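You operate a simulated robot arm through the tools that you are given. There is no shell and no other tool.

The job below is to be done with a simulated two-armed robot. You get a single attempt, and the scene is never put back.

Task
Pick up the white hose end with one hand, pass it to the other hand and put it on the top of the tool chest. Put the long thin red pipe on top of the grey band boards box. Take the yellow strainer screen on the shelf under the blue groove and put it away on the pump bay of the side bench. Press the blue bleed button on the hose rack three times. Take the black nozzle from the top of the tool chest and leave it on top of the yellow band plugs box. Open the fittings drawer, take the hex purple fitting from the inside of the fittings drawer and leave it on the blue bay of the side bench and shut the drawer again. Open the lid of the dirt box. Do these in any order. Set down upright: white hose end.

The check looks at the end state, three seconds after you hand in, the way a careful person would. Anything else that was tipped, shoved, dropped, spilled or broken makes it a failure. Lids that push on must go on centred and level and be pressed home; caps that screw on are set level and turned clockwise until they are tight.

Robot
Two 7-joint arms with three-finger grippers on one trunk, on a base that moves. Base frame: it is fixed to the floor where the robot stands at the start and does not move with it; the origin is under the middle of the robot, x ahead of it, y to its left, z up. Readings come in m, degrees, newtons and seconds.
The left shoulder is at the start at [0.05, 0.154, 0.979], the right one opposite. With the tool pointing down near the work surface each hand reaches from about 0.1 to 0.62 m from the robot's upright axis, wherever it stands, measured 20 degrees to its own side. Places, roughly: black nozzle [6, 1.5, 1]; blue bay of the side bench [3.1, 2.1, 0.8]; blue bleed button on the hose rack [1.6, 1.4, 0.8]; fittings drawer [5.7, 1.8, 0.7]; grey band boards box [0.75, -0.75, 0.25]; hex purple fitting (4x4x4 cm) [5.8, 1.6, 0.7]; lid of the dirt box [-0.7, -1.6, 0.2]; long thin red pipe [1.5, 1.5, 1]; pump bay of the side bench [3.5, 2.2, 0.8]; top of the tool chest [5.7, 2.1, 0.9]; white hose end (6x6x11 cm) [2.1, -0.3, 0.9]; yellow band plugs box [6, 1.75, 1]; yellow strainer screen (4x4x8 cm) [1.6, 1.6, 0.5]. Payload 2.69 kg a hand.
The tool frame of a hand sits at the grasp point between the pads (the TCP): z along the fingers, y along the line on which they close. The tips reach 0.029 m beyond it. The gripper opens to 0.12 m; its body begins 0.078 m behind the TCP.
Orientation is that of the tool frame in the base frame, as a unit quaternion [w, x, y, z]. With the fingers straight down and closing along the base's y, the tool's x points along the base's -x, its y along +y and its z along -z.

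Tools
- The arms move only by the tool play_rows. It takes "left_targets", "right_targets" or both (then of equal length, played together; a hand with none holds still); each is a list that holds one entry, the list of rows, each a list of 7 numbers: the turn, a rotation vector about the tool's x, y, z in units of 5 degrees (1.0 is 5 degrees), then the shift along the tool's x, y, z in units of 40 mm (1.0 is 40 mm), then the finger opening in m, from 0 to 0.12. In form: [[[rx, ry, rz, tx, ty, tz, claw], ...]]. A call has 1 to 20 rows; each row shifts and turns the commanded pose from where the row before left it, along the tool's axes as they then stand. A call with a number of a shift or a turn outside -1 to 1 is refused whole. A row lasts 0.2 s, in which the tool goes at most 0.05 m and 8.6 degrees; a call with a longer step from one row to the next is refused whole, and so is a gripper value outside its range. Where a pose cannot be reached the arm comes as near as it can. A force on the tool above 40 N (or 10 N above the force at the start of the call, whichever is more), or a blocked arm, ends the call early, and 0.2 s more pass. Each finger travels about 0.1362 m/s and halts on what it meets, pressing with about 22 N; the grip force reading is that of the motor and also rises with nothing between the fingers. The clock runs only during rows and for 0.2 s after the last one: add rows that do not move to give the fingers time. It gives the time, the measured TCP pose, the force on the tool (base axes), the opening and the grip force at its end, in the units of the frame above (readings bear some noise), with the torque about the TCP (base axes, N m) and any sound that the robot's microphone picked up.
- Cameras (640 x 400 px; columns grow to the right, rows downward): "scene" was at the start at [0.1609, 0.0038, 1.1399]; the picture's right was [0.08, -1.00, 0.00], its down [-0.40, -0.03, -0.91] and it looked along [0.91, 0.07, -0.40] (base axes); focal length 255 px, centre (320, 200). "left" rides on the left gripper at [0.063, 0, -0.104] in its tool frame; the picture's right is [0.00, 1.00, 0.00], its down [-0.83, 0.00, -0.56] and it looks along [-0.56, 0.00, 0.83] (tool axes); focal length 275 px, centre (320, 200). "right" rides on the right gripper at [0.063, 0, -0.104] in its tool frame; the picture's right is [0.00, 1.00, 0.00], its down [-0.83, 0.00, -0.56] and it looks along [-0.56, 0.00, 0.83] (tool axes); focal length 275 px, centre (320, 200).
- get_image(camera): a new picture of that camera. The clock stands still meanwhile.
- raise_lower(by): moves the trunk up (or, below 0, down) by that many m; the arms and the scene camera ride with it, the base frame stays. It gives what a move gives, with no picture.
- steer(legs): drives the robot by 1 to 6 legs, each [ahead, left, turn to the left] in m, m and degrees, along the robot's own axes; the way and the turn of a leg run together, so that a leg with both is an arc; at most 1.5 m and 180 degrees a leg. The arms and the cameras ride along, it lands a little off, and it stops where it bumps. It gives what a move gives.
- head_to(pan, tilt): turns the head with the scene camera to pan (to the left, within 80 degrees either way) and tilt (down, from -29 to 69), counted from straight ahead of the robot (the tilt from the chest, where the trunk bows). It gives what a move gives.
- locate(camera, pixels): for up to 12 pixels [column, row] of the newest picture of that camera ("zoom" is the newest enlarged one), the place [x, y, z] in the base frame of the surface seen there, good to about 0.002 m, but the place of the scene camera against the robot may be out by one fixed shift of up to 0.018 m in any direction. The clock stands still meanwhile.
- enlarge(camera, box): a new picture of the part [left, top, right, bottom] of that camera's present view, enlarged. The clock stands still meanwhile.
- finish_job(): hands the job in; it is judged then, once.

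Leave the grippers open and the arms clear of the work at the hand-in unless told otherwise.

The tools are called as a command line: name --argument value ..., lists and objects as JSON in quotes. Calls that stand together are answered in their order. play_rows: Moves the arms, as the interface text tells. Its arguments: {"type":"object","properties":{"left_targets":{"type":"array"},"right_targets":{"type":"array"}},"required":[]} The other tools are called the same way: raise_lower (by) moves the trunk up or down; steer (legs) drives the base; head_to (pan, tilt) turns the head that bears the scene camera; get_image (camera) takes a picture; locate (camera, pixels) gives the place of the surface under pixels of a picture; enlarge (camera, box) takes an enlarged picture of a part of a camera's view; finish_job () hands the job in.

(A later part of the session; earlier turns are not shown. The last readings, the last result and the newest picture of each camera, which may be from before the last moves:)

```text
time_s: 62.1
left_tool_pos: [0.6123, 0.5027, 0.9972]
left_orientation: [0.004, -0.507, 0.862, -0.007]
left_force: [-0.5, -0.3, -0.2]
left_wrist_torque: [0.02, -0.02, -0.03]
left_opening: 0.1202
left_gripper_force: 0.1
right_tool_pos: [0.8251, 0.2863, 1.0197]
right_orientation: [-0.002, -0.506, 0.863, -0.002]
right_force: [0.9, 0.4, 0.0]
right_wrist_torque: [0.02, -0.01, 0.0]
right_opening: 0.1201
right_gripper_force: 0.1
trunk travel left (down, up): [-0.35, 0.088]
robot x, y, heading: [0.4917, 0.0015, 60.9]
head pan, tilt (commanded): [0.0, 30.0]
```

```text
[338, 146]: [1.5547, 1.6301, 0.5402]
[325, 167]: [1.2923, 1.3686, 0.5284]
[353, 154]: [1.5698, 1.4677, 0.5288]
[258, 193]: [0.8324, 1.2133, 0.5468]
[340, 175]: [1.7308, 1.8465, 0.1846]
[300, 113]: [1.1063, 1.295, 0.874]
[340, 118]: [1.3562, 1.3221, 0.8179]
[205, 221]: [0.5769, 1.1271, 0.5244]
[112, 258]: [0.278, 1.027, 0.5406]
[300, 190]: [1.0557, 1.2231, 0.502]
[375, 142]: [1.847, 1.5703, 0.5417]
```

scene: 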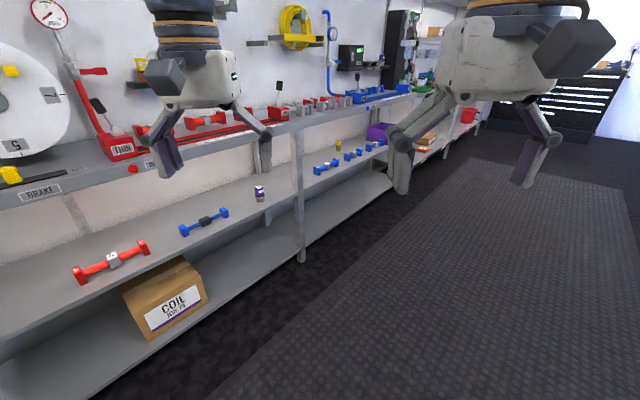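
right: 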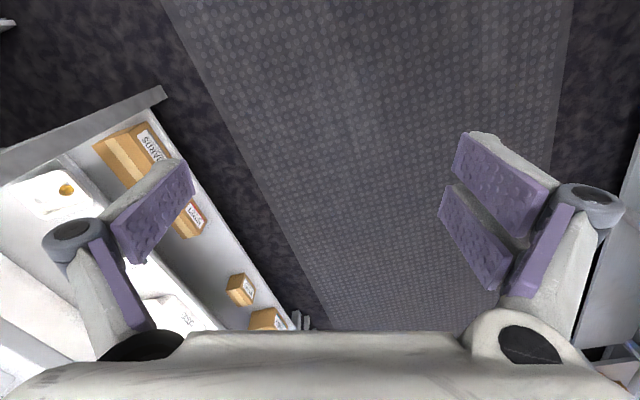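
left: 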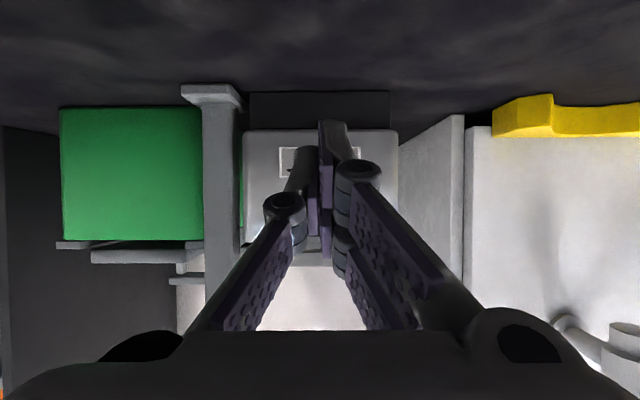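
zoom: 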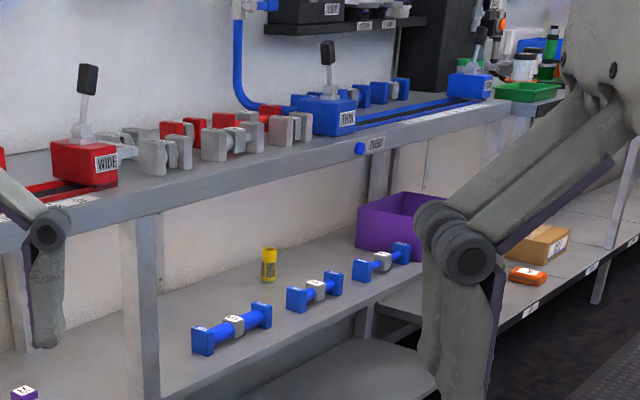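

The room is turned about 19° from the base axes: the rack front runs along that direction. I'll drive to about [1.7,0.75] and face the blue part of the rack (heading about 109°).

steer --legs '[[1.2, -0.68, 0], [0, 0, 48.3]]'

get_image --camera "scene"

get_image --camera "left"

get_image --camera "right"

```text
time_s: 71.1
left_tool_pos: [1.3817, 1.1331, 0.9983]
left_orientation: [-0.007, 0.812, -0.583, 0.005]
left_force: [0.5, -0.5, -0.3]
left_wrist_torque: [0.01, 0.01, -0.01]
left_opening: 0.12
left_gripper_force: 0.1
right_tool_pos: [1.6855, 1.1446, 1.0189]
right_orientation: [0.001, 0.811, -0.584, 0.003]
right_force: [-0.2, -0.5, -0.4]
right_wrist_torque: [0.02, 0.0, 0.02]
right_opening: 0.1201
right_gripper_force: 0.0
trunk travel left (down, up): [-0.35, 0.088]
robot x, y, heading: [1.6719, 0.7034, 108.9]
head pan, tilt (commanded): [0.0, 30.0]
```

```text
taken
```

scene: 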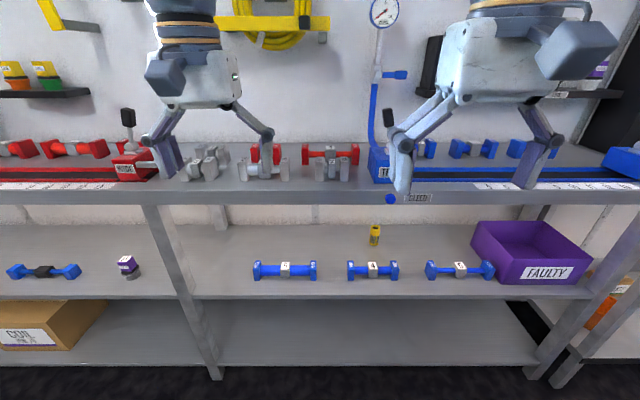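

```text
taken
```

left: 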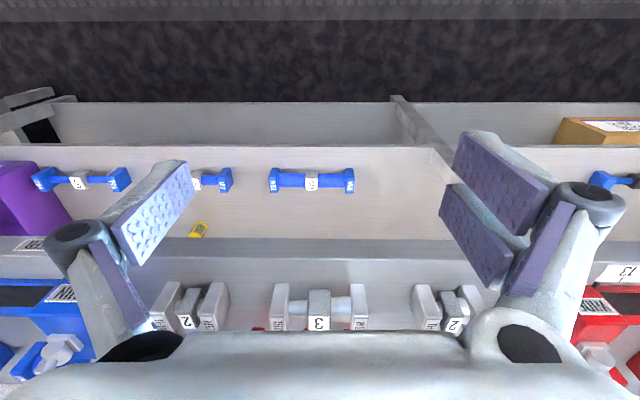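

```text
taken
```

right: 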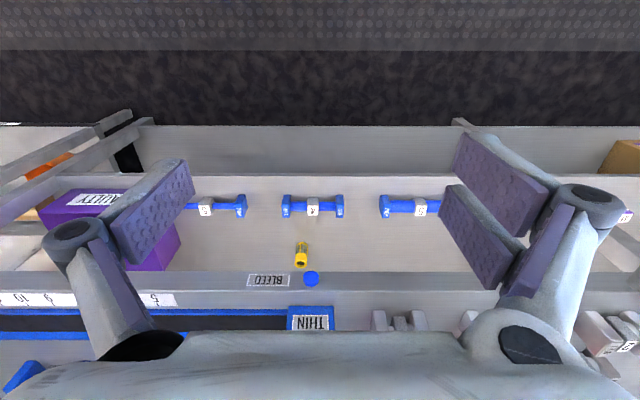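

Right camera shows the blue bleed button at (311,279) and the yellow strainer at (302,253). I'll enlarge the scene around the red pipes (130-380, 125-195).

enlarge --camera "scene" --box '[120, 120, 400, 215]'

enlarge --camera "left" --box '[100, 240, 520, 345]'

```text
2.29 times, centred on (260, 168) of scene
```

zoom: 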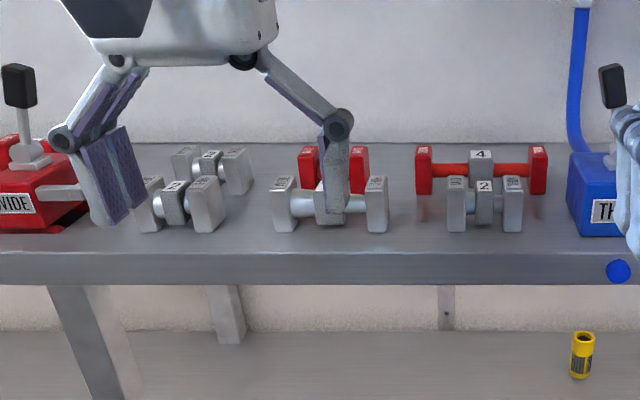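

```text
1.52 times, centred on (310, 292) of left
```

zoom: 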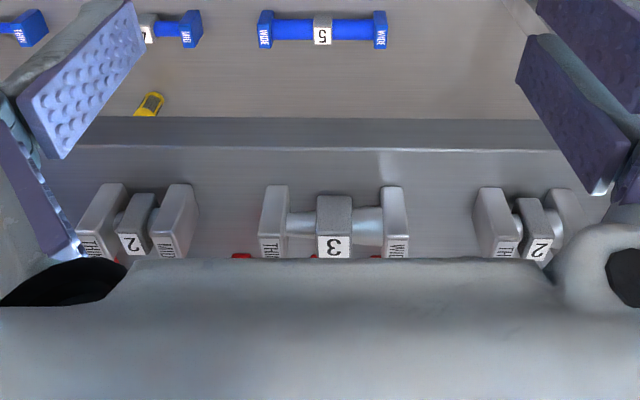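

The red pipe tagged 4 with the thin rod sits in the second row at scene (330,154), partly behind a white pipe tagged 2. I'll get positions of these.

enlarge --camera "scene" --box '[240, 120, 400, 215]'

locate --camera "scene" --pixels '[[305, 147], [355, 147], [330, 148], [330, 155], [318, 155], [345, 155], [321, 165], [344, 165], [332, 163], [256, 150], [278, 150], [374, 229]]'

```text
4.00 times, centred on (320, 168) of scene
```

zoom: 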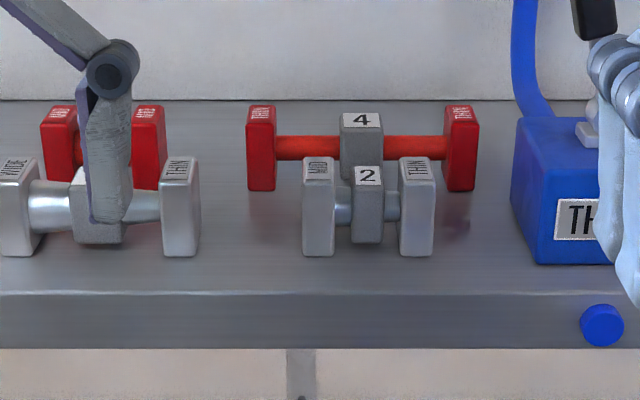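

```text
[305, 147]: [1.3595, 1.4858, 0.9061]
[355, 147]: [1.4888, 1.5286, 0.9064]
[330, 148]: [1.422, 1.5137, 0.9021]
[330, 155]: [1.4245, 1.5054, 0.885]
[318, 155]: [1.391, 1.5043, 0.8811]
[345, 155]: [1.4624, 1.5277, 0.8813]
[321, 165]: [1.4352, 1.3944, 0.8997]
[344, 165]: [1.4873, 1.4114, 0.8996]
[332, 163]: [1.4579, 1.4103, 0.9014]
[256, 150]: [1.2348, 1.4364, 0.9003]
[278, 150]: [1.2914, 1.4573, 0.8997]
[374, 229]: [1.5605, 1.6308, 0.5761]
```

The red pipe tagged 4 is at about [1.424,1.508,0.88] with both flanges labelled THIN; that is the long thin red one. Before that, I'll locate the blue bleed button with the right camera (311,279) and the scene camera.

enlarge --camera "right" --box '[230, 200, 380, 340]'

locate --camera "right" --pixels '[[311, 279], [302, 247], [301, 262], [305, 290], [302, 232], [340, 272], [340, 292], [288, 205], [338, 205], [313, 207], [303, 310]]'

locate --camera "scene" --pixels '[[390, 199], [388, 203], [374, 229], [373, 240], [416, 198]]'

```text
2.86 times, centred on (305, 270) of right
```

zoom: 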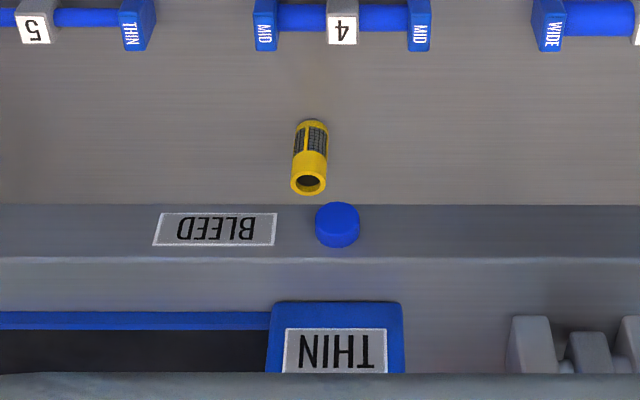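

```text
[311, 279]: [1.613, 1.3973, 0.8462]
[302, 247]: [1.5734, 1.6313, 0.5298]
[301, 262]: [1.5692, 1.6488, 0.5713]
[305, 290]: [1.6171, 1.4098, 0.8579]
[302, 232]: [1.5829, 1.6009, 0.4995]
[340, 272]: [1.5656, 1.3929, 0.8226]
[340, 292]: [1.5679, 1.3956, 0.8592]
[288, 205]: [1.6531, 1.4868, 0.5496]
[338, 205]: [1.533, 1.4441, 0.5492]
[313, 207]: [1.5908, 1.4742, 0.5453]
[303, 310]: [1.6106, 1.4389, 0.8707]
```

```text
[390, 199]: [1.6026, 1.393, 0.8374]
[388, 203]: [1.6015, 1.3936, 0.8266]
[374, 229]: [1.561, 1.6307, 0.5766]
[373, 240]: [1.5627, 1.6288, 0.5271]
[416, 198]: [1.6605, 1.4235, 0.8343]
```

The button face is near [1.613,1.397,0.84], sticking out about 12 mm from the rack's front edge. I'll close the right hand and swing it to point ahead, ending in front of the button.

play_rows --right_targets '[[[0, -1, 0, -0.3, -0.02, 0.275, 0.1], [0, -1, 0, -0.275, -0.02, 0.3, 0.08], [0, -1, 0, -0.248, -0.02, 0.323, 0.06], [0, -1, 0, -0.219, -0.02, 0.343, 0.04], [0, -1, 0, -0.188, -0.02, 0.36, 0.02], [0, -1, 0, -0.156, -0.02, 0.376, 0], [0, -1, 0, -0.122, -0.02, 0.388, 0], [0, -1, 0, -0.088, -0.02, 0.397, 0], [0, -1, 0, -0.053, -0.02, 0.403, 0], [0, -1, 0, -0.018, -0.02, 0.407, 0], [0, -1, 0, 0.018, -0.02, 0.407, 0], [0, -1, 0, 0.053, -0.02, 0.403, 0], [0, -1, 0, 0.088, -0.02, 0.397, 0], [0, -1, 0, 0.122, -0.02, 0.388, 0], [0, -1, 0, 0.156, -0.02, 0.376, 0], [0, -1, 0, 0.188, -0.02, 0.36, 0]]]'

get_image --camera "right"

get_image --camera "scene"

```text
time_s: 74.5
left_tool_pos: [1.3811, 1.1329, 0.9985]
left_orientation: [-0.007, 0.812, -0.584, 0.005]
left_force: [0.0, 0.6, -0.2]
left_wrist_torque: [0.01, -0.02, 0.04]
left_opening: 0.1199
left_gripper_force: 0.1
right_tool_pos: [1.6423, 1.3069, 0.8643]
right_orientation: [-0.334, 0.666, -0.48, -0.463]
right_force: [-0.2, 0.0, 0.2]
right_wrist_torque: [0.01, 0.0, 0.01]
right_opening: 0.0002
right_gripper_force: 21.8
right hand out of reach, approached as far as the arm can: row 15, 16
trunk travel left (down, up): [-0.35, 0.088]
robot x, y, heading: [1.6722, 0.7031, 108.7]
head pan, tilt (commanded): [0.0, 30.0]
```

```text
taken
```

right: 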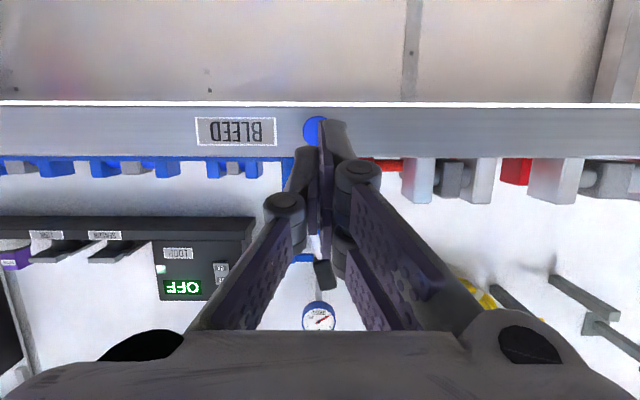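

```text
taken
```

scene: 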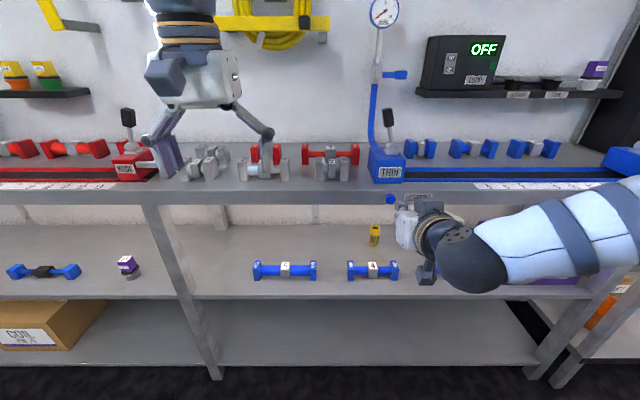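

The right fingertips are near the button, seen at (314,131) in the right camera. I'll locate it again from here.

locate --camera "right" --pixels '[[312, 122], [308, 131], [314, 138], [316, 118], [280, 131], [285, 110], [285, 150]]'

enlarge --camera "right" --box '[270, 90, 370, 180]'

```text
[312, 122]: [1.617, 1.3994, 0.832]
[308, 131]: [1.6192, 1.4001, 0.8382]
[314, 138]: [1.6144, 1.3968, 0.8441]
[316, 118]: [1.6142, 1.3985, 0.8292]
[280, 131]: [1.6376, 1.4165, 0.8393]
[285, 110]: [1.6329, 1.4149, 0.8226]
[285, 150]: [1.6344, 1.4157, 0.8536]
```

```text
4.44 times, centred on (320, 135) of right
```

zoom: 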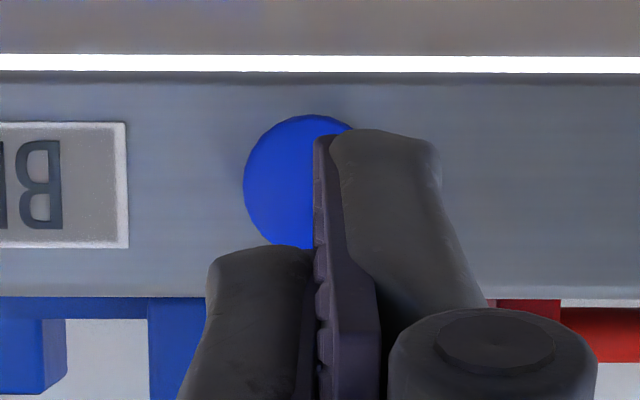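

Button centre is about [1.613,1.3985,0.8385]. My tip is level sideways, 16 mm too high and 69 mm short. I'll lower, then approach 50 mm.

play_rows --right_targets '[[[0, 0, 0, 0.368, 0, 0.137, 0], [0, 0, 0, -0.2175, 0, 0.586, 0], [0, 0, 0, -0.2175, 0, 0.586, 0]]]'

enlarge --camera "right" --box '[270, 90, 370, 180]'

```text
time_s: 75.3
left_tool_pos: [1.382, 1.1335, 0.9988]
left_orientation: [-0.008, 0.812, -0.583, 0.005]
left_force: [-0.9, 0.4, -0.2]
left_wrist_torque: [-0.01, 0.01, -0.01]
left_opening: 0.1199
left_gripper_force: 0.0
right_tool_pos: [1.6258, 1.3553, 0.8481]
right_orientation: [-0.335, 0.666, -0.48, -0.463]
right_force: [-0.6, 0.9, -0.3]
right_wrist_torque: [0.0, -0.01, 0.02]
right_opening: 0.0002
right_gripper_force: 21.8
trunk travel left (down, up): [-0.35, 0.088]
robot x, y, heading: [1.6775, 0.7043, 108.4]
head pan, tilt (commanded): [0.0, 30.0]
```

```text
4.44 times, centred on (320, 135) of right
```

zoom: 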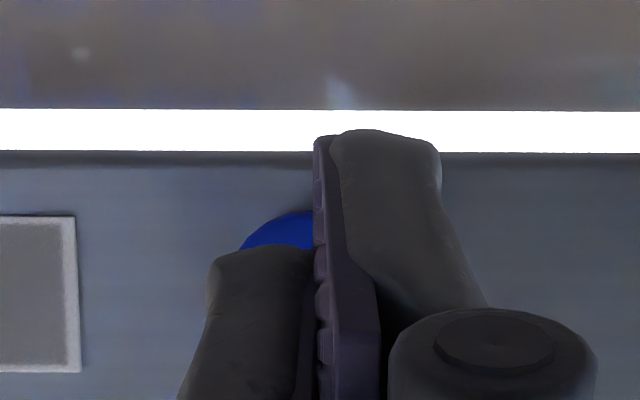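

The tip is about 18 mm from the button. I'll advance in small steps: 18 mm in two rows, then read the force.

play_rows --right_targets '[[[0, 0, 0, -0.104, 0, 0.281, 0], [0, 0, 0, -0.052, 0, 0.14, 0]]]'

```text
time_s: 75.9
left_tool_pos: [1.3818, 1.1333, 0.9979]
left_orientation: [-0.007, 0.812, -0.584, 0.004]
left_force: [0.9, -0.4, 0.2]
left_wrist_torque: [0.0, 0.02, -0.01]
left_opening: 0.1197
left_gripper_force: 0.0
right_tool_pos: [1.6208, 1.3721, 0.8492]
right_orientation: [-0.335, 0.665, -0.48, -0.463]
right_force: [1.1, -0.9, 0.8]
right_wrist_torque: [0.0, 0.01, -0.02]
right_opening: 0.0001
right_gripper_force: 22.6
trunk travel left (down, up): [-0.35, 0.088]
robot x, y, heading: [1.6771, 0.7076, 108.6]
head pan, tilt (commanded): [0.0, 30.0]
```

No contact yet. I'll push 6 mm more.

play_rows --right_targets '[[[0, 0, 0, -0.052, 0, 0.14, 0]]]'

```text
time_s: 76.3
left_tool_pos: [1.3821, 1.1325, 0.9993]
left_orientation: [-0.008, 0.812, -0.583, 0.004]
left_force: [-0.5, -0.4, 1.1]
left_wrist_torque: [0.01, -0.03, -0.01]
left_opening: 0.1201
left_gripper_force: 0.1
right_tool_pos: [1.6201, 1.3775, 0.8494]
right_orientation: [-0.334, 0.666, -0.479, -0.464]
right_force: [1.7, -4.4, 0.7]
right_wrist_torque: [0.03, 0.04, 0.01]
right_opening: 0.0
right_gripper_force: 22.1
trunk travel left (down, up): [-0.35, 0.088]
robot x, y, heading: [1.6705, 0.7109, 108.7]
head pan, tilt (commanded): [0.0, 30.0]
heard: click
```

A click: press one. I'll back off 14 mm, and check the sound.

play_rows --right_targets '[[[0, 0, 0, 0.122, 0, -0.328, 0], [0, 0, 0, 0, 0, 0, 0]]]'

```text
time_s: 76.9
left_tool_pos: [1.3815, 1.133, 0.9988]
left_orientation: [-0.008, 0.812, -0.584, 0.004]
left_force: [-0.3, 0.1, -0.4]
left_wrist_torque: [-0.03, 0.0, -0.05]
left_opening: 0.12
left_gripper_force: 0.1
right_tool_pos: [1.6246, 1.3643, 0.8503]
right_orientation: [-0.334, 0.666, -0.479, -0.464]
right_force: [0.7, 0.0, -0.5]
right_wrist_torque: [-0.03, 0.01, -0.01]
right_opening: 0.0002
right_gripper_force: 21.9
trunk travel left (down, up): [-0.35, 0.088]
robot x, y, heading: [1.6723, 0.7019, 108.7]
head pan, tilt (commanded): [0.0, 30.0]
```

Backed off with no force. Now the second press: 14 mm ahead.

play_rows --right_targets '[[[0, 0, 0, -0.07, 0, 0.188, 0], [0, 0, 0, -0.052, 0, 0.14, 0]]]'

```text
time_s: 77.5
left_tool_pos: [1.3808, 1.1333, 0.9975]
left_orientation: [-0.008, 0.812, -0.583, 0.005]
left_force: [-0.2, 0.5, 0.4]
left_wrist_torque: [-0.03, -0.03, 0.0]
left_opening: 0.1198
left_gripper_force: 0.0
right_tool_pos: [1.6191, 1.3777, 0.8483]
right_orientation: [-0.335, 0.666, -0.48, -0.463]
right_force: [1.3, -3.9, 0.6]
right_wrist_torque: [-0.01, 0.03, -0.01]
right_opening: 0.0001
right_gripper_force: 22.3
trunk travel left (down, up): [-0.35, 0.088]
robot x, y, heading: [1.6761, 0.7063, 108.7]
head pan, tilt (commanded): [0.0, 30.0]
heard: click
```

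Second click. I back off again, and press the third time.

play_rows --right_targets '[[[0, 0, 0, 0.122, 0, -0.328, 0], [0, 0, 0, 0, 0, 0, 0]]]'

play_rows --right_targets '[[[0, 0, 0, -0.07, 0, 0.188, 0], [0, 0, 0, -0.052, 0, 0.14, 0]]]'

```text
time_s: 78.1
left_tool_pos: [1.3814, 1.1333, 0.9979]
left_orientation: [-0.008, 0.812, -0.583, 0.004]
left_force: [-0.1, 0.1, 0.0]
left_wrist_torque: [0.0, 0.01, -0.02]
left_opening: 0.1199
left_gripper_force: 0.2
right_tool_pos: [1.6228, 1.3641, 0.8492]
right_orientation: [-0.334, 0.667, -0.479, -0.463]
right_force: [0.0, 0.1, 0.3]
right_wrist_torque: [0.03, 0.0, 0.02]
right_opening: 0.0002
right_gripper_force: 22.0
trunk travel left (down, up): [-0.35, 0.088]
robot x, y, heading: [1.6736, 0.7064, 108.5]
head pan, tilt (commanded): [0.0, 30.0]
```

```text
time_s: 78.7
left_tool_pos: [1.3819, 1.1316, 0.9991]
left_orientation: [-0.008, 0.812, -0.583, 0.005]
left_force: [-0.3, -0.7, 0.3]
left_wrist_torque: [0.03, 0.01, -0.01]
left_opening: 0.1201
left_gripper_force: 0.1
right_tool_pos: [1.6189, 1.376, 0.849]
right_orientation: [-0.334, 0.666, -0.48, -0.463]
right_force: [2.3, -3.7, 0.3]
right_wrist_torque: [0.02, 0.03, -0.01]
right_opening: 0.0
right_gripper_force: 21.3
trunk travel left (down, up): [-0.35, 0.088]
robot x, y, heading: [1.6749, 0.7091, 108.8]
head pan, tilt (commanded): [0.0, 30.0]
heard: click
```

Third click. Now I retract the right hand straight back 10 cm, then swing it back to fingers-down near the body, staying clear of the button.

play_rows --right_targets '[[[0, 0, 0, 0.26, 0, -0.7, 0], [0, 0, 0, 0.26, 0, -0.7, 0], [0, 0, 0, 0.26, 0, -0.7, 0], [0, 1, 0, -0.188, 0, -0.36, 0], [0, 1, 0, -0.156, 0, -0.376, 0], [0, 1, 0, -0.122, 0, -0.388, 0], [0, 1, 0, -0.088, 0, -0.397, 0], [0, 1, 0, -0.053, 0, -0.403, 0], [0, 1, 0, -0.018, 0, -0.407, 0], [0, 1, 0, 0.018, 0, -0.407, 0], [0, 1, 0, 0.053, 0, -0.403, 0], [0, 1, 0, 0.088, 0, -0.397, 0], [0, 1, 0, 0.122, 0, -0.388, 0], [0, 1, 0, 0.156, 0, -0.376, 0], [0, 1, 0, 0.188, 0, -0.36, 0], [0, 1, 0, 0.219, 0, -0.343, 0], [0, 1, 0, 0.248, 0, -0.323, 0], [0, 0.8, 0, 0.275, 0, -0.3, 0]]]'

get_image --camera "scene"

locate --camera "scene" --pixels '[[388, 112], [388, 122], [128, 110], [385, 160], [390, 150], [373, 160], [404, 158]]'

```text
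time_s: 82.5
left_tool_pos: [1.3827, 1.1326, 0.9972]
left_orientation: [-0.007, 0.812, -0.583, 0.005]
left_force: [0.6, 0.1, 0.2]
left_wrist_torque: [-0.03, -0.01, 0.03]
left_opening: 0.1198
left_gripper_force: 0.1
right_tool_pos: [1.6993, 1.1376, 1.0291]
right_orientation: [0.022, 0.811, -0.584, 0.031]
right_force: [0.7, -0.2, -0.2]
right_wrist_torque: [0.0, 0.01, -0.01]
right_opening: 0.0002
right_gripper_force: 21.8
trunk travel left (down, up): [-0.35, 0.088]
robot x, y, heading: [1.6733, 0.7033, 108.9]
head pan, tilt (commanded): [0.0, 30.0]
```

```text
taken
```

scene: 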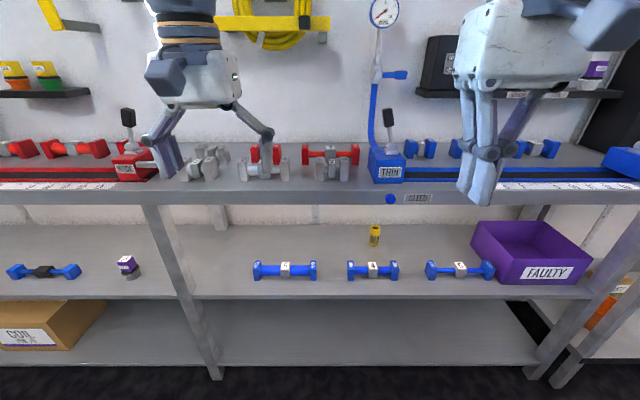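

```text
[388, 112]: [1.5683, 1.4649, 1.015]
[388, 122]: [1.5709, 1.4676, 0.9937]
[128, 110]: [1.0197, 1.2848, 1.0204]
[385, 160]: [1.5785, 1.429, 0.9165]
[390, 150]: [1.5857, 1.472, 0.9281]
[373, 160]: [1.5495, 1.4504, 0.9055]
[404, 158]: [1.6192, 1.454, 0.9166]
```

The blue lever's top is at z about 1.02 near [1.568,1.465]. My hands will pass clear of it. I'll raise the trunk by 0.08 m, then move 0.13 m right and 0.27 m ahead toward the pipe.

raise_lower --by 0.08

steer --legs '[[0, -0.13, 0], [0.26, 0, 0]]'

get_image --camera "left"

get_image --camera "scene"

```text
time_s: 83.7
left_tool_pos: [1.3817, 1.1343, 1.0776]
left_orientation: [-0.006, 0.813, -0.583, 0.006]
left_force: [-0.3, -0.2, -0.8]
left_wrist_torque: [-0.02, -0.05, 0.01]
left_opening: 0.1198
left_gripper_force: 0.0
right_tool_pos: [1.6989, 1.1377, 1.108]
right_orientation: [0.023, 0.811, -0.583, 0.032]
right_force: [-0.3, 0.8, -0.4]
right_wrist_torque: [-0.05, 0.02, 0.02]
right_opening: 0.0002
right_gripper_force: 22.1
trunk travel left (down, up): [-0.43, 0.008]
robot x, y, heading: [1.6759, 0.7029, 108.7]
head pan, tilt (commanded): [0.0, 30.0]
```

```text
time_s: 86.8
left_tool_pos: [1.4211, 1.4215, 1.0794]
left_orientation: [-0.008, 0.812, -0.583, 0.004]
left_force: [0.8, 0.4, -0.3]
left_wrist_torque: [0.0, 0.03, 0.01]
left_opening: 0.1201
left_gripper_force: 0.1
right_tool_pos: [1.7392, 1.4247, 1.1083]
right_orientation: [0.022, 0.81, -0.585, 0.031]
right_force: [-0.1, 0.0, -0.5]
right_wrist_torque: [-0.02, -0.05, 0.0]
right_opening: 0.0001
right_gripper_force: 21.7
trunk travel left (down, up): [-0.43, 0.008]
robot x, y, heading: [1.7116, 0.9925, 108.5]
head pan, tilt (commanded): [0.0, 30.0]
```

```text
taken
```

left: 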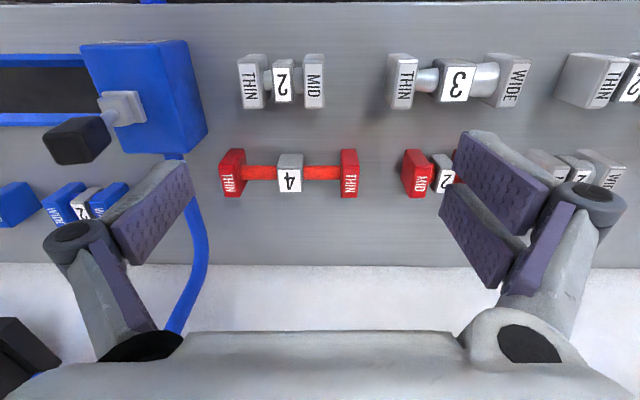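

```text
taken
```

scene: 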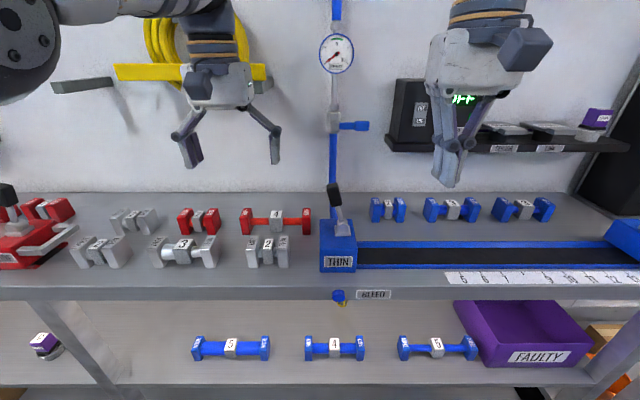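

The left camera sees the red 4 pipe clearly at (290,173). I'll enlarge and locate its block, rod and flanges.

enlarge --camera "left" --box '[200, 30, 480, 220]'

locate --camera "left" --pixels '[[279, 155], [301, 155], [290, 160], [290, 185], [232, 155], [350, 155], [232, 190], [262, 172], [320, 172], [283, 65], [412, 160], [250, 215]]'

```text
2.11 times, centred on (340, 125) of left
```

zoom: 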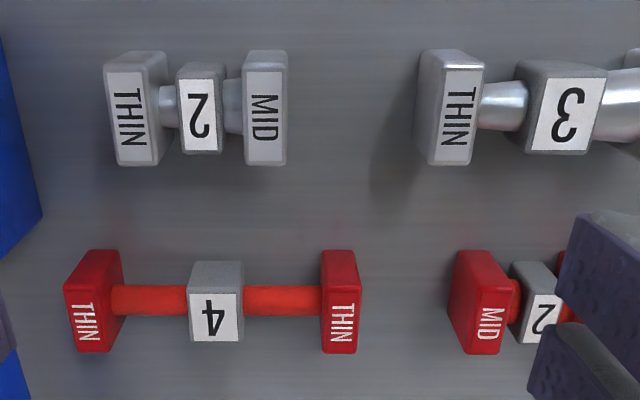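

```text
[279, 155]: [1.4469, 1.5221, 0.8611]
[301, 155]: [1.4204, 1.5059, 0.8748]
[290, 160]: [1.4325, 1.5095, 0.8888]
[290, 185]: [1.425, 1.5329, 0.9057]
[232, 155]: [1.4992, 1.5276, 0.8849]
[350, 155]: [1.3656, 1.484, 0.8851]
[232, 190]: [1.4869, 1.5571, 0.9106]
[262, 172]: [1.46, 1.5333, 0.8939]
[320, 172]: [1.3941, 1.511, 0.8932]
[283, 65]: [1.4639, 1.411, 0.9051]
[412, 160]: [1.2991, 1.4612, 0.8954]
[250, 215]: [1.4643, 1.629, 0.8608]
```

I'll locate the exact block and flange corners in the enlarged picture.

locate --camera "zoom" --pixels '[[192, 298], [238, 298], [192, 338], [238, 338], [78, 306], [120, 305], [80, 349], [325, 306], [357, 350], [470, 305], [460, 350], [205, 75]]'

```text
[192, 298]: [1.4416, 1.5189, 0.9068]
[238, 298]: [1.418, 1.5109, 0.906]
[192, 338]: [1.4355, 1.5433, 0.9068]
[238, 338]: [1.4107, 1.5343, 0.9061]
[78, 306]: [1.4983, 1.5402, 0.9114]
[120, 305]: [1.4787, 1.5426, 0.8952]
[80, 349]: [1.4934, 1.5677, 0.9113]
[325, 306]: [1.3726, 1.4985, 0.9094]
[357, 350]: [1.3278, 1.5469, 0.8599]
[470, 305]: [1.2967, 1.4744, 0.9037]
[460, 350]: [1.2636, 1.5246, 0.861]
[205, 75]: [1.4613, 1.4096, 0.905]
```

The red pipe: grey block centre about [1.4265,1.527,0.886], axis along 18.7°, rod thin. It must later go between shelves, so I'll grip the block across its depth with the hand leaned 40° along the pipe, leaning to the left. First I yaw the left hand +90° in place.

play_rows --left_targets '[[[0, 0, 1, 0, 0, 0, 0.11], [0, 0, 1, 0, 0, 0, 0.1], [0, 0, 1, 0, 0, 0, 0.09], [0, 0, 1, 0, 0, 0, 0.09], [0, 0, 1, 0, 0, 0, 0.09], [0, 0, 1, 0, 0, 0, 0.09], [0, 0, 1, 0, 0, 0, 0.09], [0, 0, 1, 0, 0, 0, 0.09], [0, 0, 1, 0, 0, 0, 0.09], [0, 0, 1, 0, 0, 0, 0.09], [0, 0, 1, 0, 0, 0, 0.09], [0, 0, 1, 0, 0, 0, 0.09], [0, 0, 1, 0, 0, 0, 0.09], [0, 0, 1, 0, 0, 0, 0.09], [0, 0, 1, 0, 0, 0, 0.09], [0, 0, 1, 0, 0, 0, 0.09], [0, 0, 1, 0, 0, 0, 0.09], [0, 0, 1, 0, 0, 0, 0.09]]]'

get_image --camera "left"

```text
time_s: 90.6
left_tool_pos: [1.422, 1.4221, 1.0778]
left_orientation: [0.009, -0.161, 0.987, 0.003]
left_force: [-0.3, 0.6, -0.4]
left_wrist_torque: [0.01, -0.02, -0.01]
left_opening: 0.0902
left_gripper_force: 0.0
right_tool_pos: [1.7397, 1.4248, 1.1101]
right_orientation: [0.022, 0.81, -0.585, 0.031]
right_force: [0.7, 0.1, 0.0]
right_wrist_torque: [0.04, 0.01, -0.02]
right_opening: 0.0
right_gripper_force: 21.6
trunk travel left (down, up): [-0.43, 0.008]
robot x, y, heading: [1.7138, 0.9977, 108.6]
head pan, tilt (commanded): [0.0, 30.0]
```

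```text
taken
```

left: 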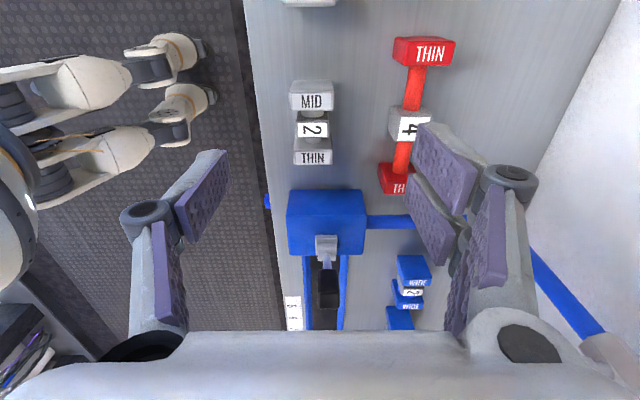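

The hand is yawed: tool x points left along the pipe, y toward the wall. Next I tilt 40° and shift over the pipe, stopping about 9 cm above the grasp.

play_rows --left_targets '[[[0, -1, 0, 0, 0.306, 0, 0.09], [0, -1, 0, 0, 0.306, 0, 0.09], [0, -1, 0, 0, 0.306, 0, 0.09], [0, -1, 0, 0, 0.306, 0, 0.09], [0, -1, 0, 0, 0.306, 0, 0.09], [0, -1, 0, 0, 0.306, 0, 0.09], [0, -1, 0, 0, 0.306, 0, 0.09], [0, -1, 0, 0, 0.306, 0, 0.09], [0, 0, 0, 0.326, 0, 0.683, 0.09], [0, 0, 0, 0.326, 0, 0.683, 0.09], [0, 0, 0, 0.326, 0, 0.683, 0.09]]]'

get_image --camera "left"

enlarge --camera "scene" --box '[100, 60, 380, 280]'

```text
time_s: 93.0
left_tool_pos: [1.4279, 1.4718, 0.9737]
left_orientation: [0.346, -0.151, 0.924, 0.058]
left_force: [0.4, 0.3, -0.1]
left_wrist_torque: [0.03, 0.0, -0.03]
left_opening: 0.0898
left_gripper_force: 0.0
left hand out of reach, approached as far as the arm can: row 3, 4, 5, 6, 7, 8
right_tool_pos: [1.739, 1.4249, 1.1091]
right_orientation: [0.022, 0.811, -0.584, 0.03]
right_force: [-0.6, -0.4, -0.1]
right_wrist_torque: [-0.01, -0.02, -0.03]
right_opening: 0.0001
right_gripper_force: 21.9
trunk travel left (down, up): [-0.43, 0.008]
robot x, y, heading: [1.7115, 0.9938, 108.8]
head pan, tilt (commanded): [0.0, 30.0]
```

```text
taken
```

left: 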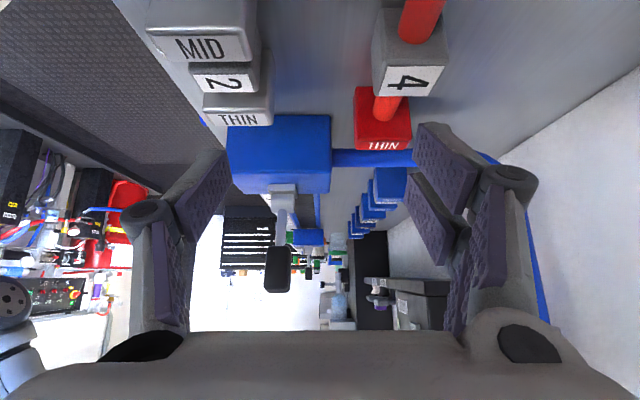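

```text
1.82 times, centred on (240, 170) of scene
```

zoom: 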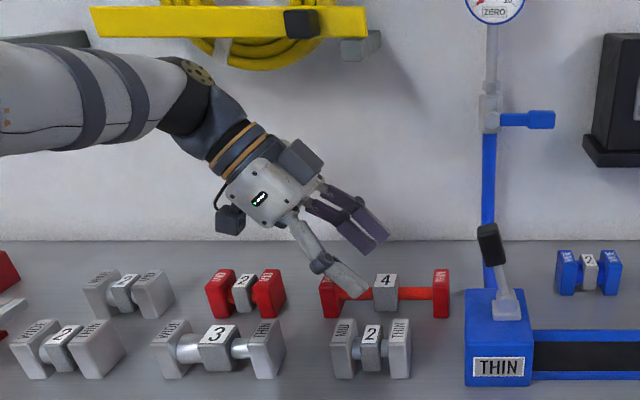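

The hand is tilted 41°, as wanted. I'll shift it 5 cm toward the wall to be centred over the block, and check before going down.

play_rows --left_targets '[[[0, 0, 0, 0, 0.656, 0, 0.09], [0, 0, 0, 0, 0.656, 0, 0.09], [0, 0, 0, 0, 0, 0, 0.09]]]'

get_image --camera "left"

enlarge --camera "scene" --box '[180, 120, 340, 260]'

```text
time_s: 93.8
left_tool_pos: [1.4221, 1.4934, 0.9734]
left_orientation: [0.345, -0.151, 0.925, 0.057]
left_force: [-0.1, -0.2, -0.1]
left_wrist_torque: [0.0, 0.02, 0.01]
left_opening: 0.09
left_gripper_force: 0.0
left hand out of reach, approached as far as the arm can: row 1, 2
right_tool_pos: [1.7388, 1.4259, 1.1101]
right_orientation: [0.021, 0.811, -0.584, 0.029]
right_force: [-0.8, -0.3, -0.9]
right_wrist_torque: [-0.02, -0.02, 0.0]
right_opening: 0.0
right_gripper_force: 21.7
trunk travel left (down, up): [-0.43, 0.008]
robot x, y, heading: [1.7117, 0.9954, 108.4]
head pan, tilt (commanded): [0.0, 30.0]
```

```text
taken
```

left: 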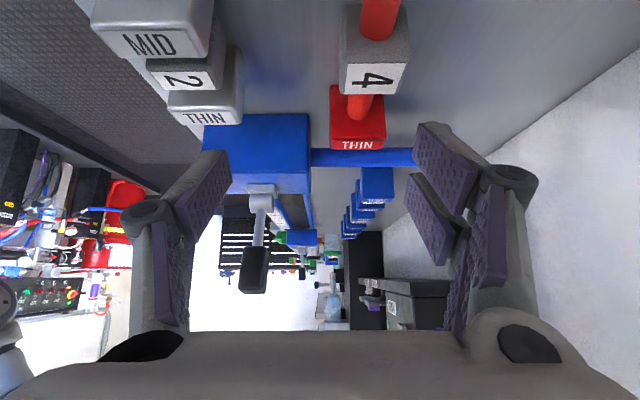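

```text
2.86 times, centred on (260, 190) of scene
```

zoom: 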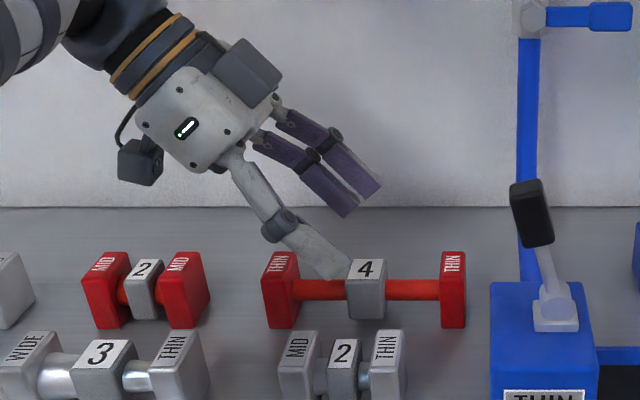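

The arm is at the end of its reach: it moved only 22 mm of 52. I'll drive the robot 0.035 m ahead, slowly, to gain the rest.

steer --legs '[[0.035, 0, 0]]'

play_rows --left_targets '[[[0, 0, 0, 0, 0, 0, 0.09]]]'

get_image --camera "left"

enlarge --camera "scene" --box '[180, 120, 340, 260]'

```text
time_s: 94.7
left_tool_pos: [1.4104, 1.5267, 0.9732]
left_orientation: [0.345, -0.151, 0.925, 0.057]
left_force: [-0.8, -0.1, 0.2]
left_wrist_torque: [0.0, -0.02, 0.02]
left_opening: 0.0899
left_gripper_force: 0.0
right_tool_pos: [1.7283, 1.4582, 1.1097]
right_orientation: [0.022, 0.811, -0.584, 0.031]
right_force: [-0.2, 0.8, 0.5]
right_wrist_torque: [-0.03, -0.02, -0.01]
right_opening: 0.0
right_gripper_force: 22.0
trunk travel left (down, up): [-0.43, 0.008]
robot x, y, heading: [1.7031, 1.027, 108.6]
head pan, tilt (commanded): [0.0, 30.0]
```

```text
time_s: 95.1
left_tool_pos: [1.4122, 1.5251, 0.9735]
left_orientation: [0.346, -0.151, 0.924, 0.057]
left_force: [0.1, 0.1, 0.4]
left_wrist_torque: [-0.04, -0.01, 0.03]
left_opening: 0.09
left_gripper_force: 0.0
right_tool_pos: [1.7278, 1.4579, 1.1086]
right_orientation: [0.022, 0.81, -0.585, 0.03]
right_force: [0.5, 0.0, -0.1]
right_wrist_torque: [0.01, 0.01, 0.03]
right_opening: 0.0
right_gripper_force: 21.8
trunk travel left (down, up): [-0.43, 0.008]
robot x, y, heading: [1.7034, 1.0283, 108.4]
head pan, tilt (commanded): [0.0, 30.0]
```

```text
taken
```

left: 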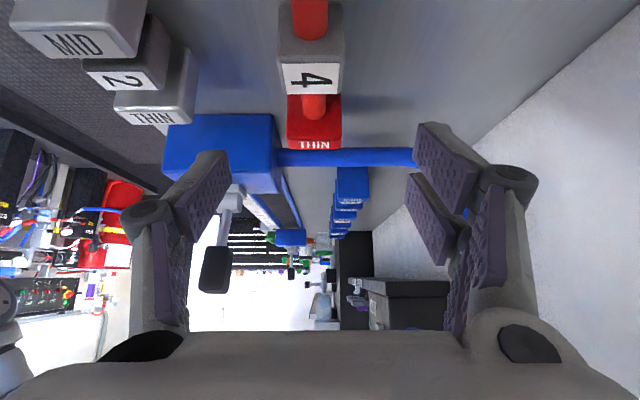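

```text
2.86 times, centred on (260, 190) of scene
```

zoom: 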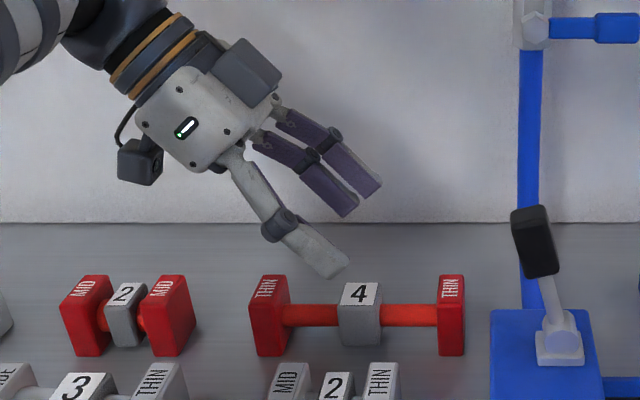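

The hand is now centred over the block within 3 mm. I'll descend 69 mm vertically.

play_rows --left_targets '[[[0, 0, 0, 0.381, -0.075, 0.436, 0.09], [0, 0, 0, 0.381, 0, 0.436, 0.09], [0, 0, 0, 0.381, 0, 0.436, 0.09]]]'

get_image --camera "left"

enlarge --camera "scene" --box '[180, 120, 340, 260]'

```text
time_s: 95.9
left_tool_pos: [1.4129, 1.5234, 0.9036]
left_orientation: [0.345, -0.151, 0.925, 0.058]
left_force: [-0.4, -0.1, 0.8]
left_wrist_torque: [-0.01, 0.0, 0.02]
left_opening: 0.0899
left_gripper_force: 0.2
right_tool_pos: [1.7283, 1.4585, 1.1086]
right_orientation: [0.021, 0.811, -0.584, 0.031]
right_force: [0.8, -0.8, -0.9]
right_wrist_torque: [-0.01, 0.01, 0.0]
right_opening: 0.0001
right_gripper_force: 21.6
trunk travel left (down, up): [-0.43, 0.008]
robot x, y, heading: [1.6986, 1.0254, 108.6]
head pan, tilt (commanded): [0.0, 30.0]
```

```text
taken
```

left: 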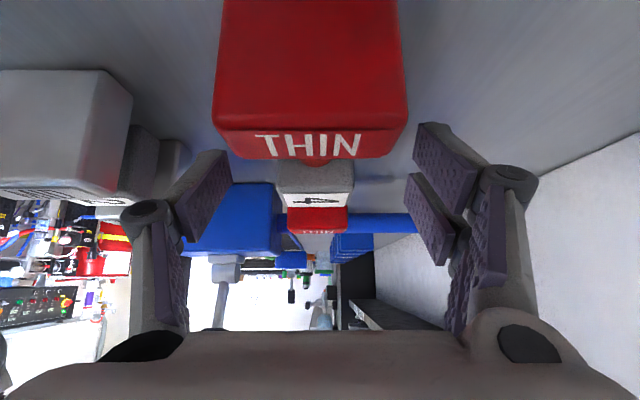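

```text
2.86 times, centred on (260, 190) of scene
```

zoom: 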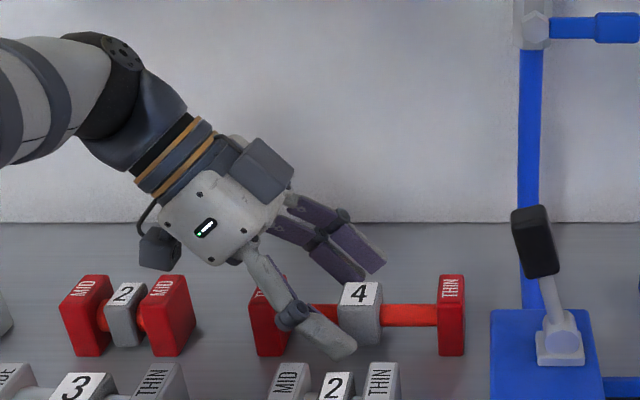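

The block sits between the fingers at (316,190). I'll close gently in steps.

play_rows --left_targets '[[[0, 0, 0, 0, 0, 0, 0.07], [0, 0, 0, 0, 0, 0, 0.055], [0, 0, 0, 0, 0, 0, 0.045], [0, 0, 0, 0, 0, 0, 0.035], [0, 0, 0, 0, 0, 0, 0.025], [0, 0, 0, 0, 0, 0, 0.015], [0, 0, 0, 0, 0, 0, 0.01], [0, 0, 0, 0, 0, 0, 0.01]]]'

enlarge --camera "scene" --box '[180, 120, 340, 260]'

```text
time_s: 97.7
left_tool_pos: [1.4121, 1.5228, 0.9038]
left_orientation: [0.346, -0.151, 0.924, 0.058]
left_force: [0.0, -0.4, -0.7]
left_wrist_torque: [-0.01, -0.02, -0.05]
left_opening: 0.0357
left_gripper_force: 21.6
right_tool_pos: [1.7285, 1.4585, 1.1095]
right_orientation: [0.021, 0.811, -0.584, 0.031]
right_force: [0.3, -1.2, 0.0]
right_wrist_torque: [-0.01, -0.04, 0.0]
right_opening: 0.0
right_gripper_force: 22.3
trunk travel left (down, up): [-0.43, 0.008]
robot x, y, heading: [1.7013, 1.0265, 108.6]
head pan, tilt (commanded): [0.0, 30.0]
```

```text
2.86 times, centred on (260, 190) of scene
```

zoom: 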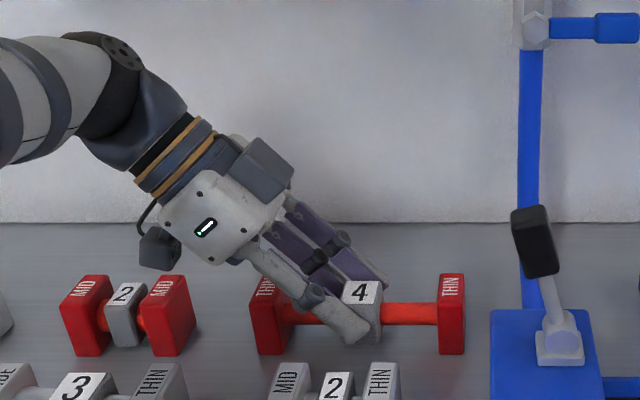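

Gripped: opening 0.0357 m, grip force 21.6. I'll lift 8 cm straight up and check.

play_rows --left_targets '[[[0, 0, 0, -0.443, 0, -0.508, 0.01], [0, 0, 0, -0.443, 0, -0.508, 0.01], [0, 0, 0, -0.443, 0, -0.508, 0.01]]]'

get_image --camera "scene"

```text
time_s: 98.5
left_tool_pos: [1.4132, 1.5224, 0.9848]
left_orientation: [0.346, -0.151, 0.924, 0.057]
left_force: [-0.1, -0.1, -1.5]
left_wrist_torque: [-0.01, -0.02, -0.01]
left_opening: 0.0356
left_gripper_force: 22.2
right_tool_pos: [1.7286, 1.4582, 1.1104]
right_orientation: [0.022, 0.811, -0.584, 0.03]
right_force: [0.7, -0.1, -0.5]
right_wrist_torque: [0.03, 0.01, 0.0]
right_opening: 0.0
right_gripper_force: 22.3
trunk travel left (down, up): [-0.43, 0.008]
robot x, y, heading: [1.7008, 1.0246, 108.9]
head pan, tilt (commanded): [0.0, 30.0]
```

```text
taken
```

scene: 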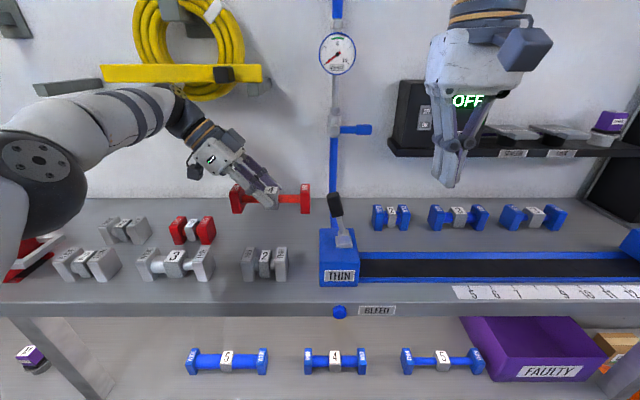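

The pipe is up and level, neighbours undisturbed. I'll drive straight back 0.5 m from the rack.

steer --legs '[[-0.5, 0, 0]]'

play_rows --left_targets '[[[-0.657, 0, -0.753, 0, 0, 0, 0.01], [-0.657, 0, -0.753, 0, 0, 0, 0.01], [-0.657, 0, -0.753, 0, 0, 0, 0.01], [-0.657, 0, -0.753, 0, 0, 0, 0.01], [-0.657, 0, -0.753, 0, 0, 0, 0.01], [-0.657, 0, -0.753, 0, 0, 0, 0.01], [-0.657, 0, -0.753, 0, 0, 0, 0.01], [-0.657, 0, -0.753, 0, 0, 0, 0.01], [-0.657, 0, -0.753, 0, 0, 0, 0.01], [-0.657, 0, -0.753, 0, 0, 0, 0.01], [-0.657, 0, -0.753, 0, 0, 0, 0.01], [-0.657, 0, -0.753, 0, 0, 0, 0.01], [-0.657, 0, -0.753, 0, 0, 0, 0.01], [-0.657, 0, -0.753, 0, 0, 0, 0.01], [-0.657, 0, -0.753, 0, 0, 0, 0.01], [-0.657, 0, -0.753, 0, 0, 0, 0.01], [-0.657, 0, -0.753, 0, 0, 0, 0.01], [-0.657, 0, -0.753, 0, 0, 0, 0.01]]]'

get_image --camera "scene"

```text
time_s: 101.4
left_tool_pos: [1.5746, 1.0485, 0.9835]
left_orientation: [0.346, -0.149, 0.925, 0.057]
left_force: [-0.9, -0.1, -2.2]
left_wrist_torque: [-0.04, 0.05, 0.01]
left_opening: 0.036
left_gripper_force: 22.3
right_tool_pos: [1.8876, 0.9821, 1.1088]
right_orientation: [0.021, 0.809, -0.586, 0.031]
right_force: [-0.3, 0.6, -0.3]
right_wrist_torque: [0.0, 0.0, -0.03]
right_opening: 0.0003
right_gripper_force: 22.0
trunk travel left (down, up): [-0.43, 0.008]
robot x, y, heading: [1.8611, 0.5515, 108.1]
head pan, tilt (commanded): [0.0, 30.0]
```

```text
time_s: 105.2
left_tool_pos: [1.5747, 1.0468, 0.9846]
left_orientation: [-0.205, 0.759, -0.547, -0.286]
left_force: [-0.3, 0.2, -2.3]
left_wrist_torque: [-0.07, -0.01, -0.01]
left_opening: 0.0357
left_gripper_force: 22.0
right_tool_pos: [1.89, 0.9816, 1.1102]
right_orientation: [0.022, 0.809, -0.586, 0.03]
right_force: [-0.9, 0.0, 0.0]
right_wrist_torque: [0.02, 0.0, 0.0]
right_opening: 0.0
right_gripper_force: 21.9
trunk travel left (down, up): [-0.43, 0.008]
robot x, y, heading: [1.8616, 0.5525, 108.2]
head pan, tilt (commanded): [0.0, 30.0]
```

```text
taken
```

scene: 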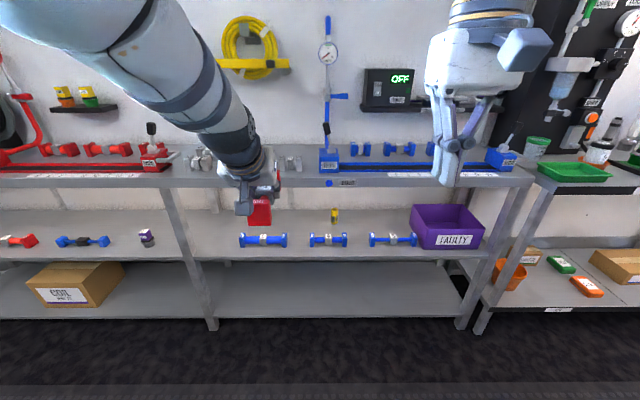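

The pipe now points along the robot's ahead direction. I'll turn round and drive to the boards box at [0.73,-0.79], keeping about 0.8 m off, heading -71°.

steer --legs '[[0, 0, -179.5], [0.0, -0.81, 0], [0.05, -0.81, 0]]'

head_to --pan 0 --tilt 45

get_image --camera "scene"

```text
time_s: 125.4
left_tool_pos: [0.6105, -0.4753, 0.9842]
left_orientation: [0.284, 0.554, 0.755, -0.207]
left_force: [1.4, -0.1, -3.6]
left_wrist_torque: [0.04, 0.03, 0.0]
left_opening: 0.0357
left_gripper_force: 21.6
right_tool_pos: [0.2975, -0.4028, 1.109]
right_orientation: [-0.03, 0.593, 0.804, 0.022]
right_force: [-0.2, 0.6, -0.3]
right_wrist_torque: [-0.03, 0.01, 0.01]
right_opening: 0.0
right_gripper_force: 21.7
trunk travel left (down, up): [-0.43, 0.008]
robot x, y, heading: [0.3355, 0.0266, -72.6]
head pan, tilt (commanded): [0.0, 30.0]
```

```text
time_s: 126.2
left_tool_pos: [0.6102, -0.4749, 0.9848]
left_orientation: [0.284, 0.555, 0.754, -0.208]
left_force: [0.4, 0.6, -1.3]
left_wrist_torque: [0.05, 0.0, 0.0]
left_opening: 0.0357
left_gripper_force: 22.2
right_tool_pos: [0.2972, -0.4026, 1.1093]
right_orientation: [-0.031, 0.593, 0.804, 0.021]
right_force: [-0.1, -0.1, 0.7]
right_wrist_torque: [0.0, 0.01, 0.01]
right_opening: 0.0
right_gripper_force: 22.0
trunk travel left (down, up): [-0.43, 0.008]
robot x, y, heading: [0.3299, 0.0279, -72.6]
head pan, tilt (commanded): [0.0, 45.0]
```

```text
taken
```

scene: 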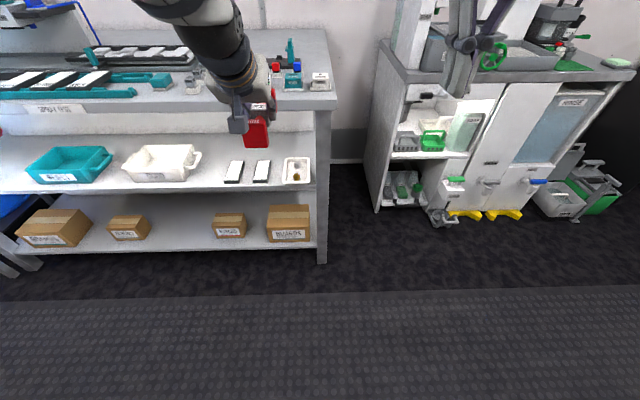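

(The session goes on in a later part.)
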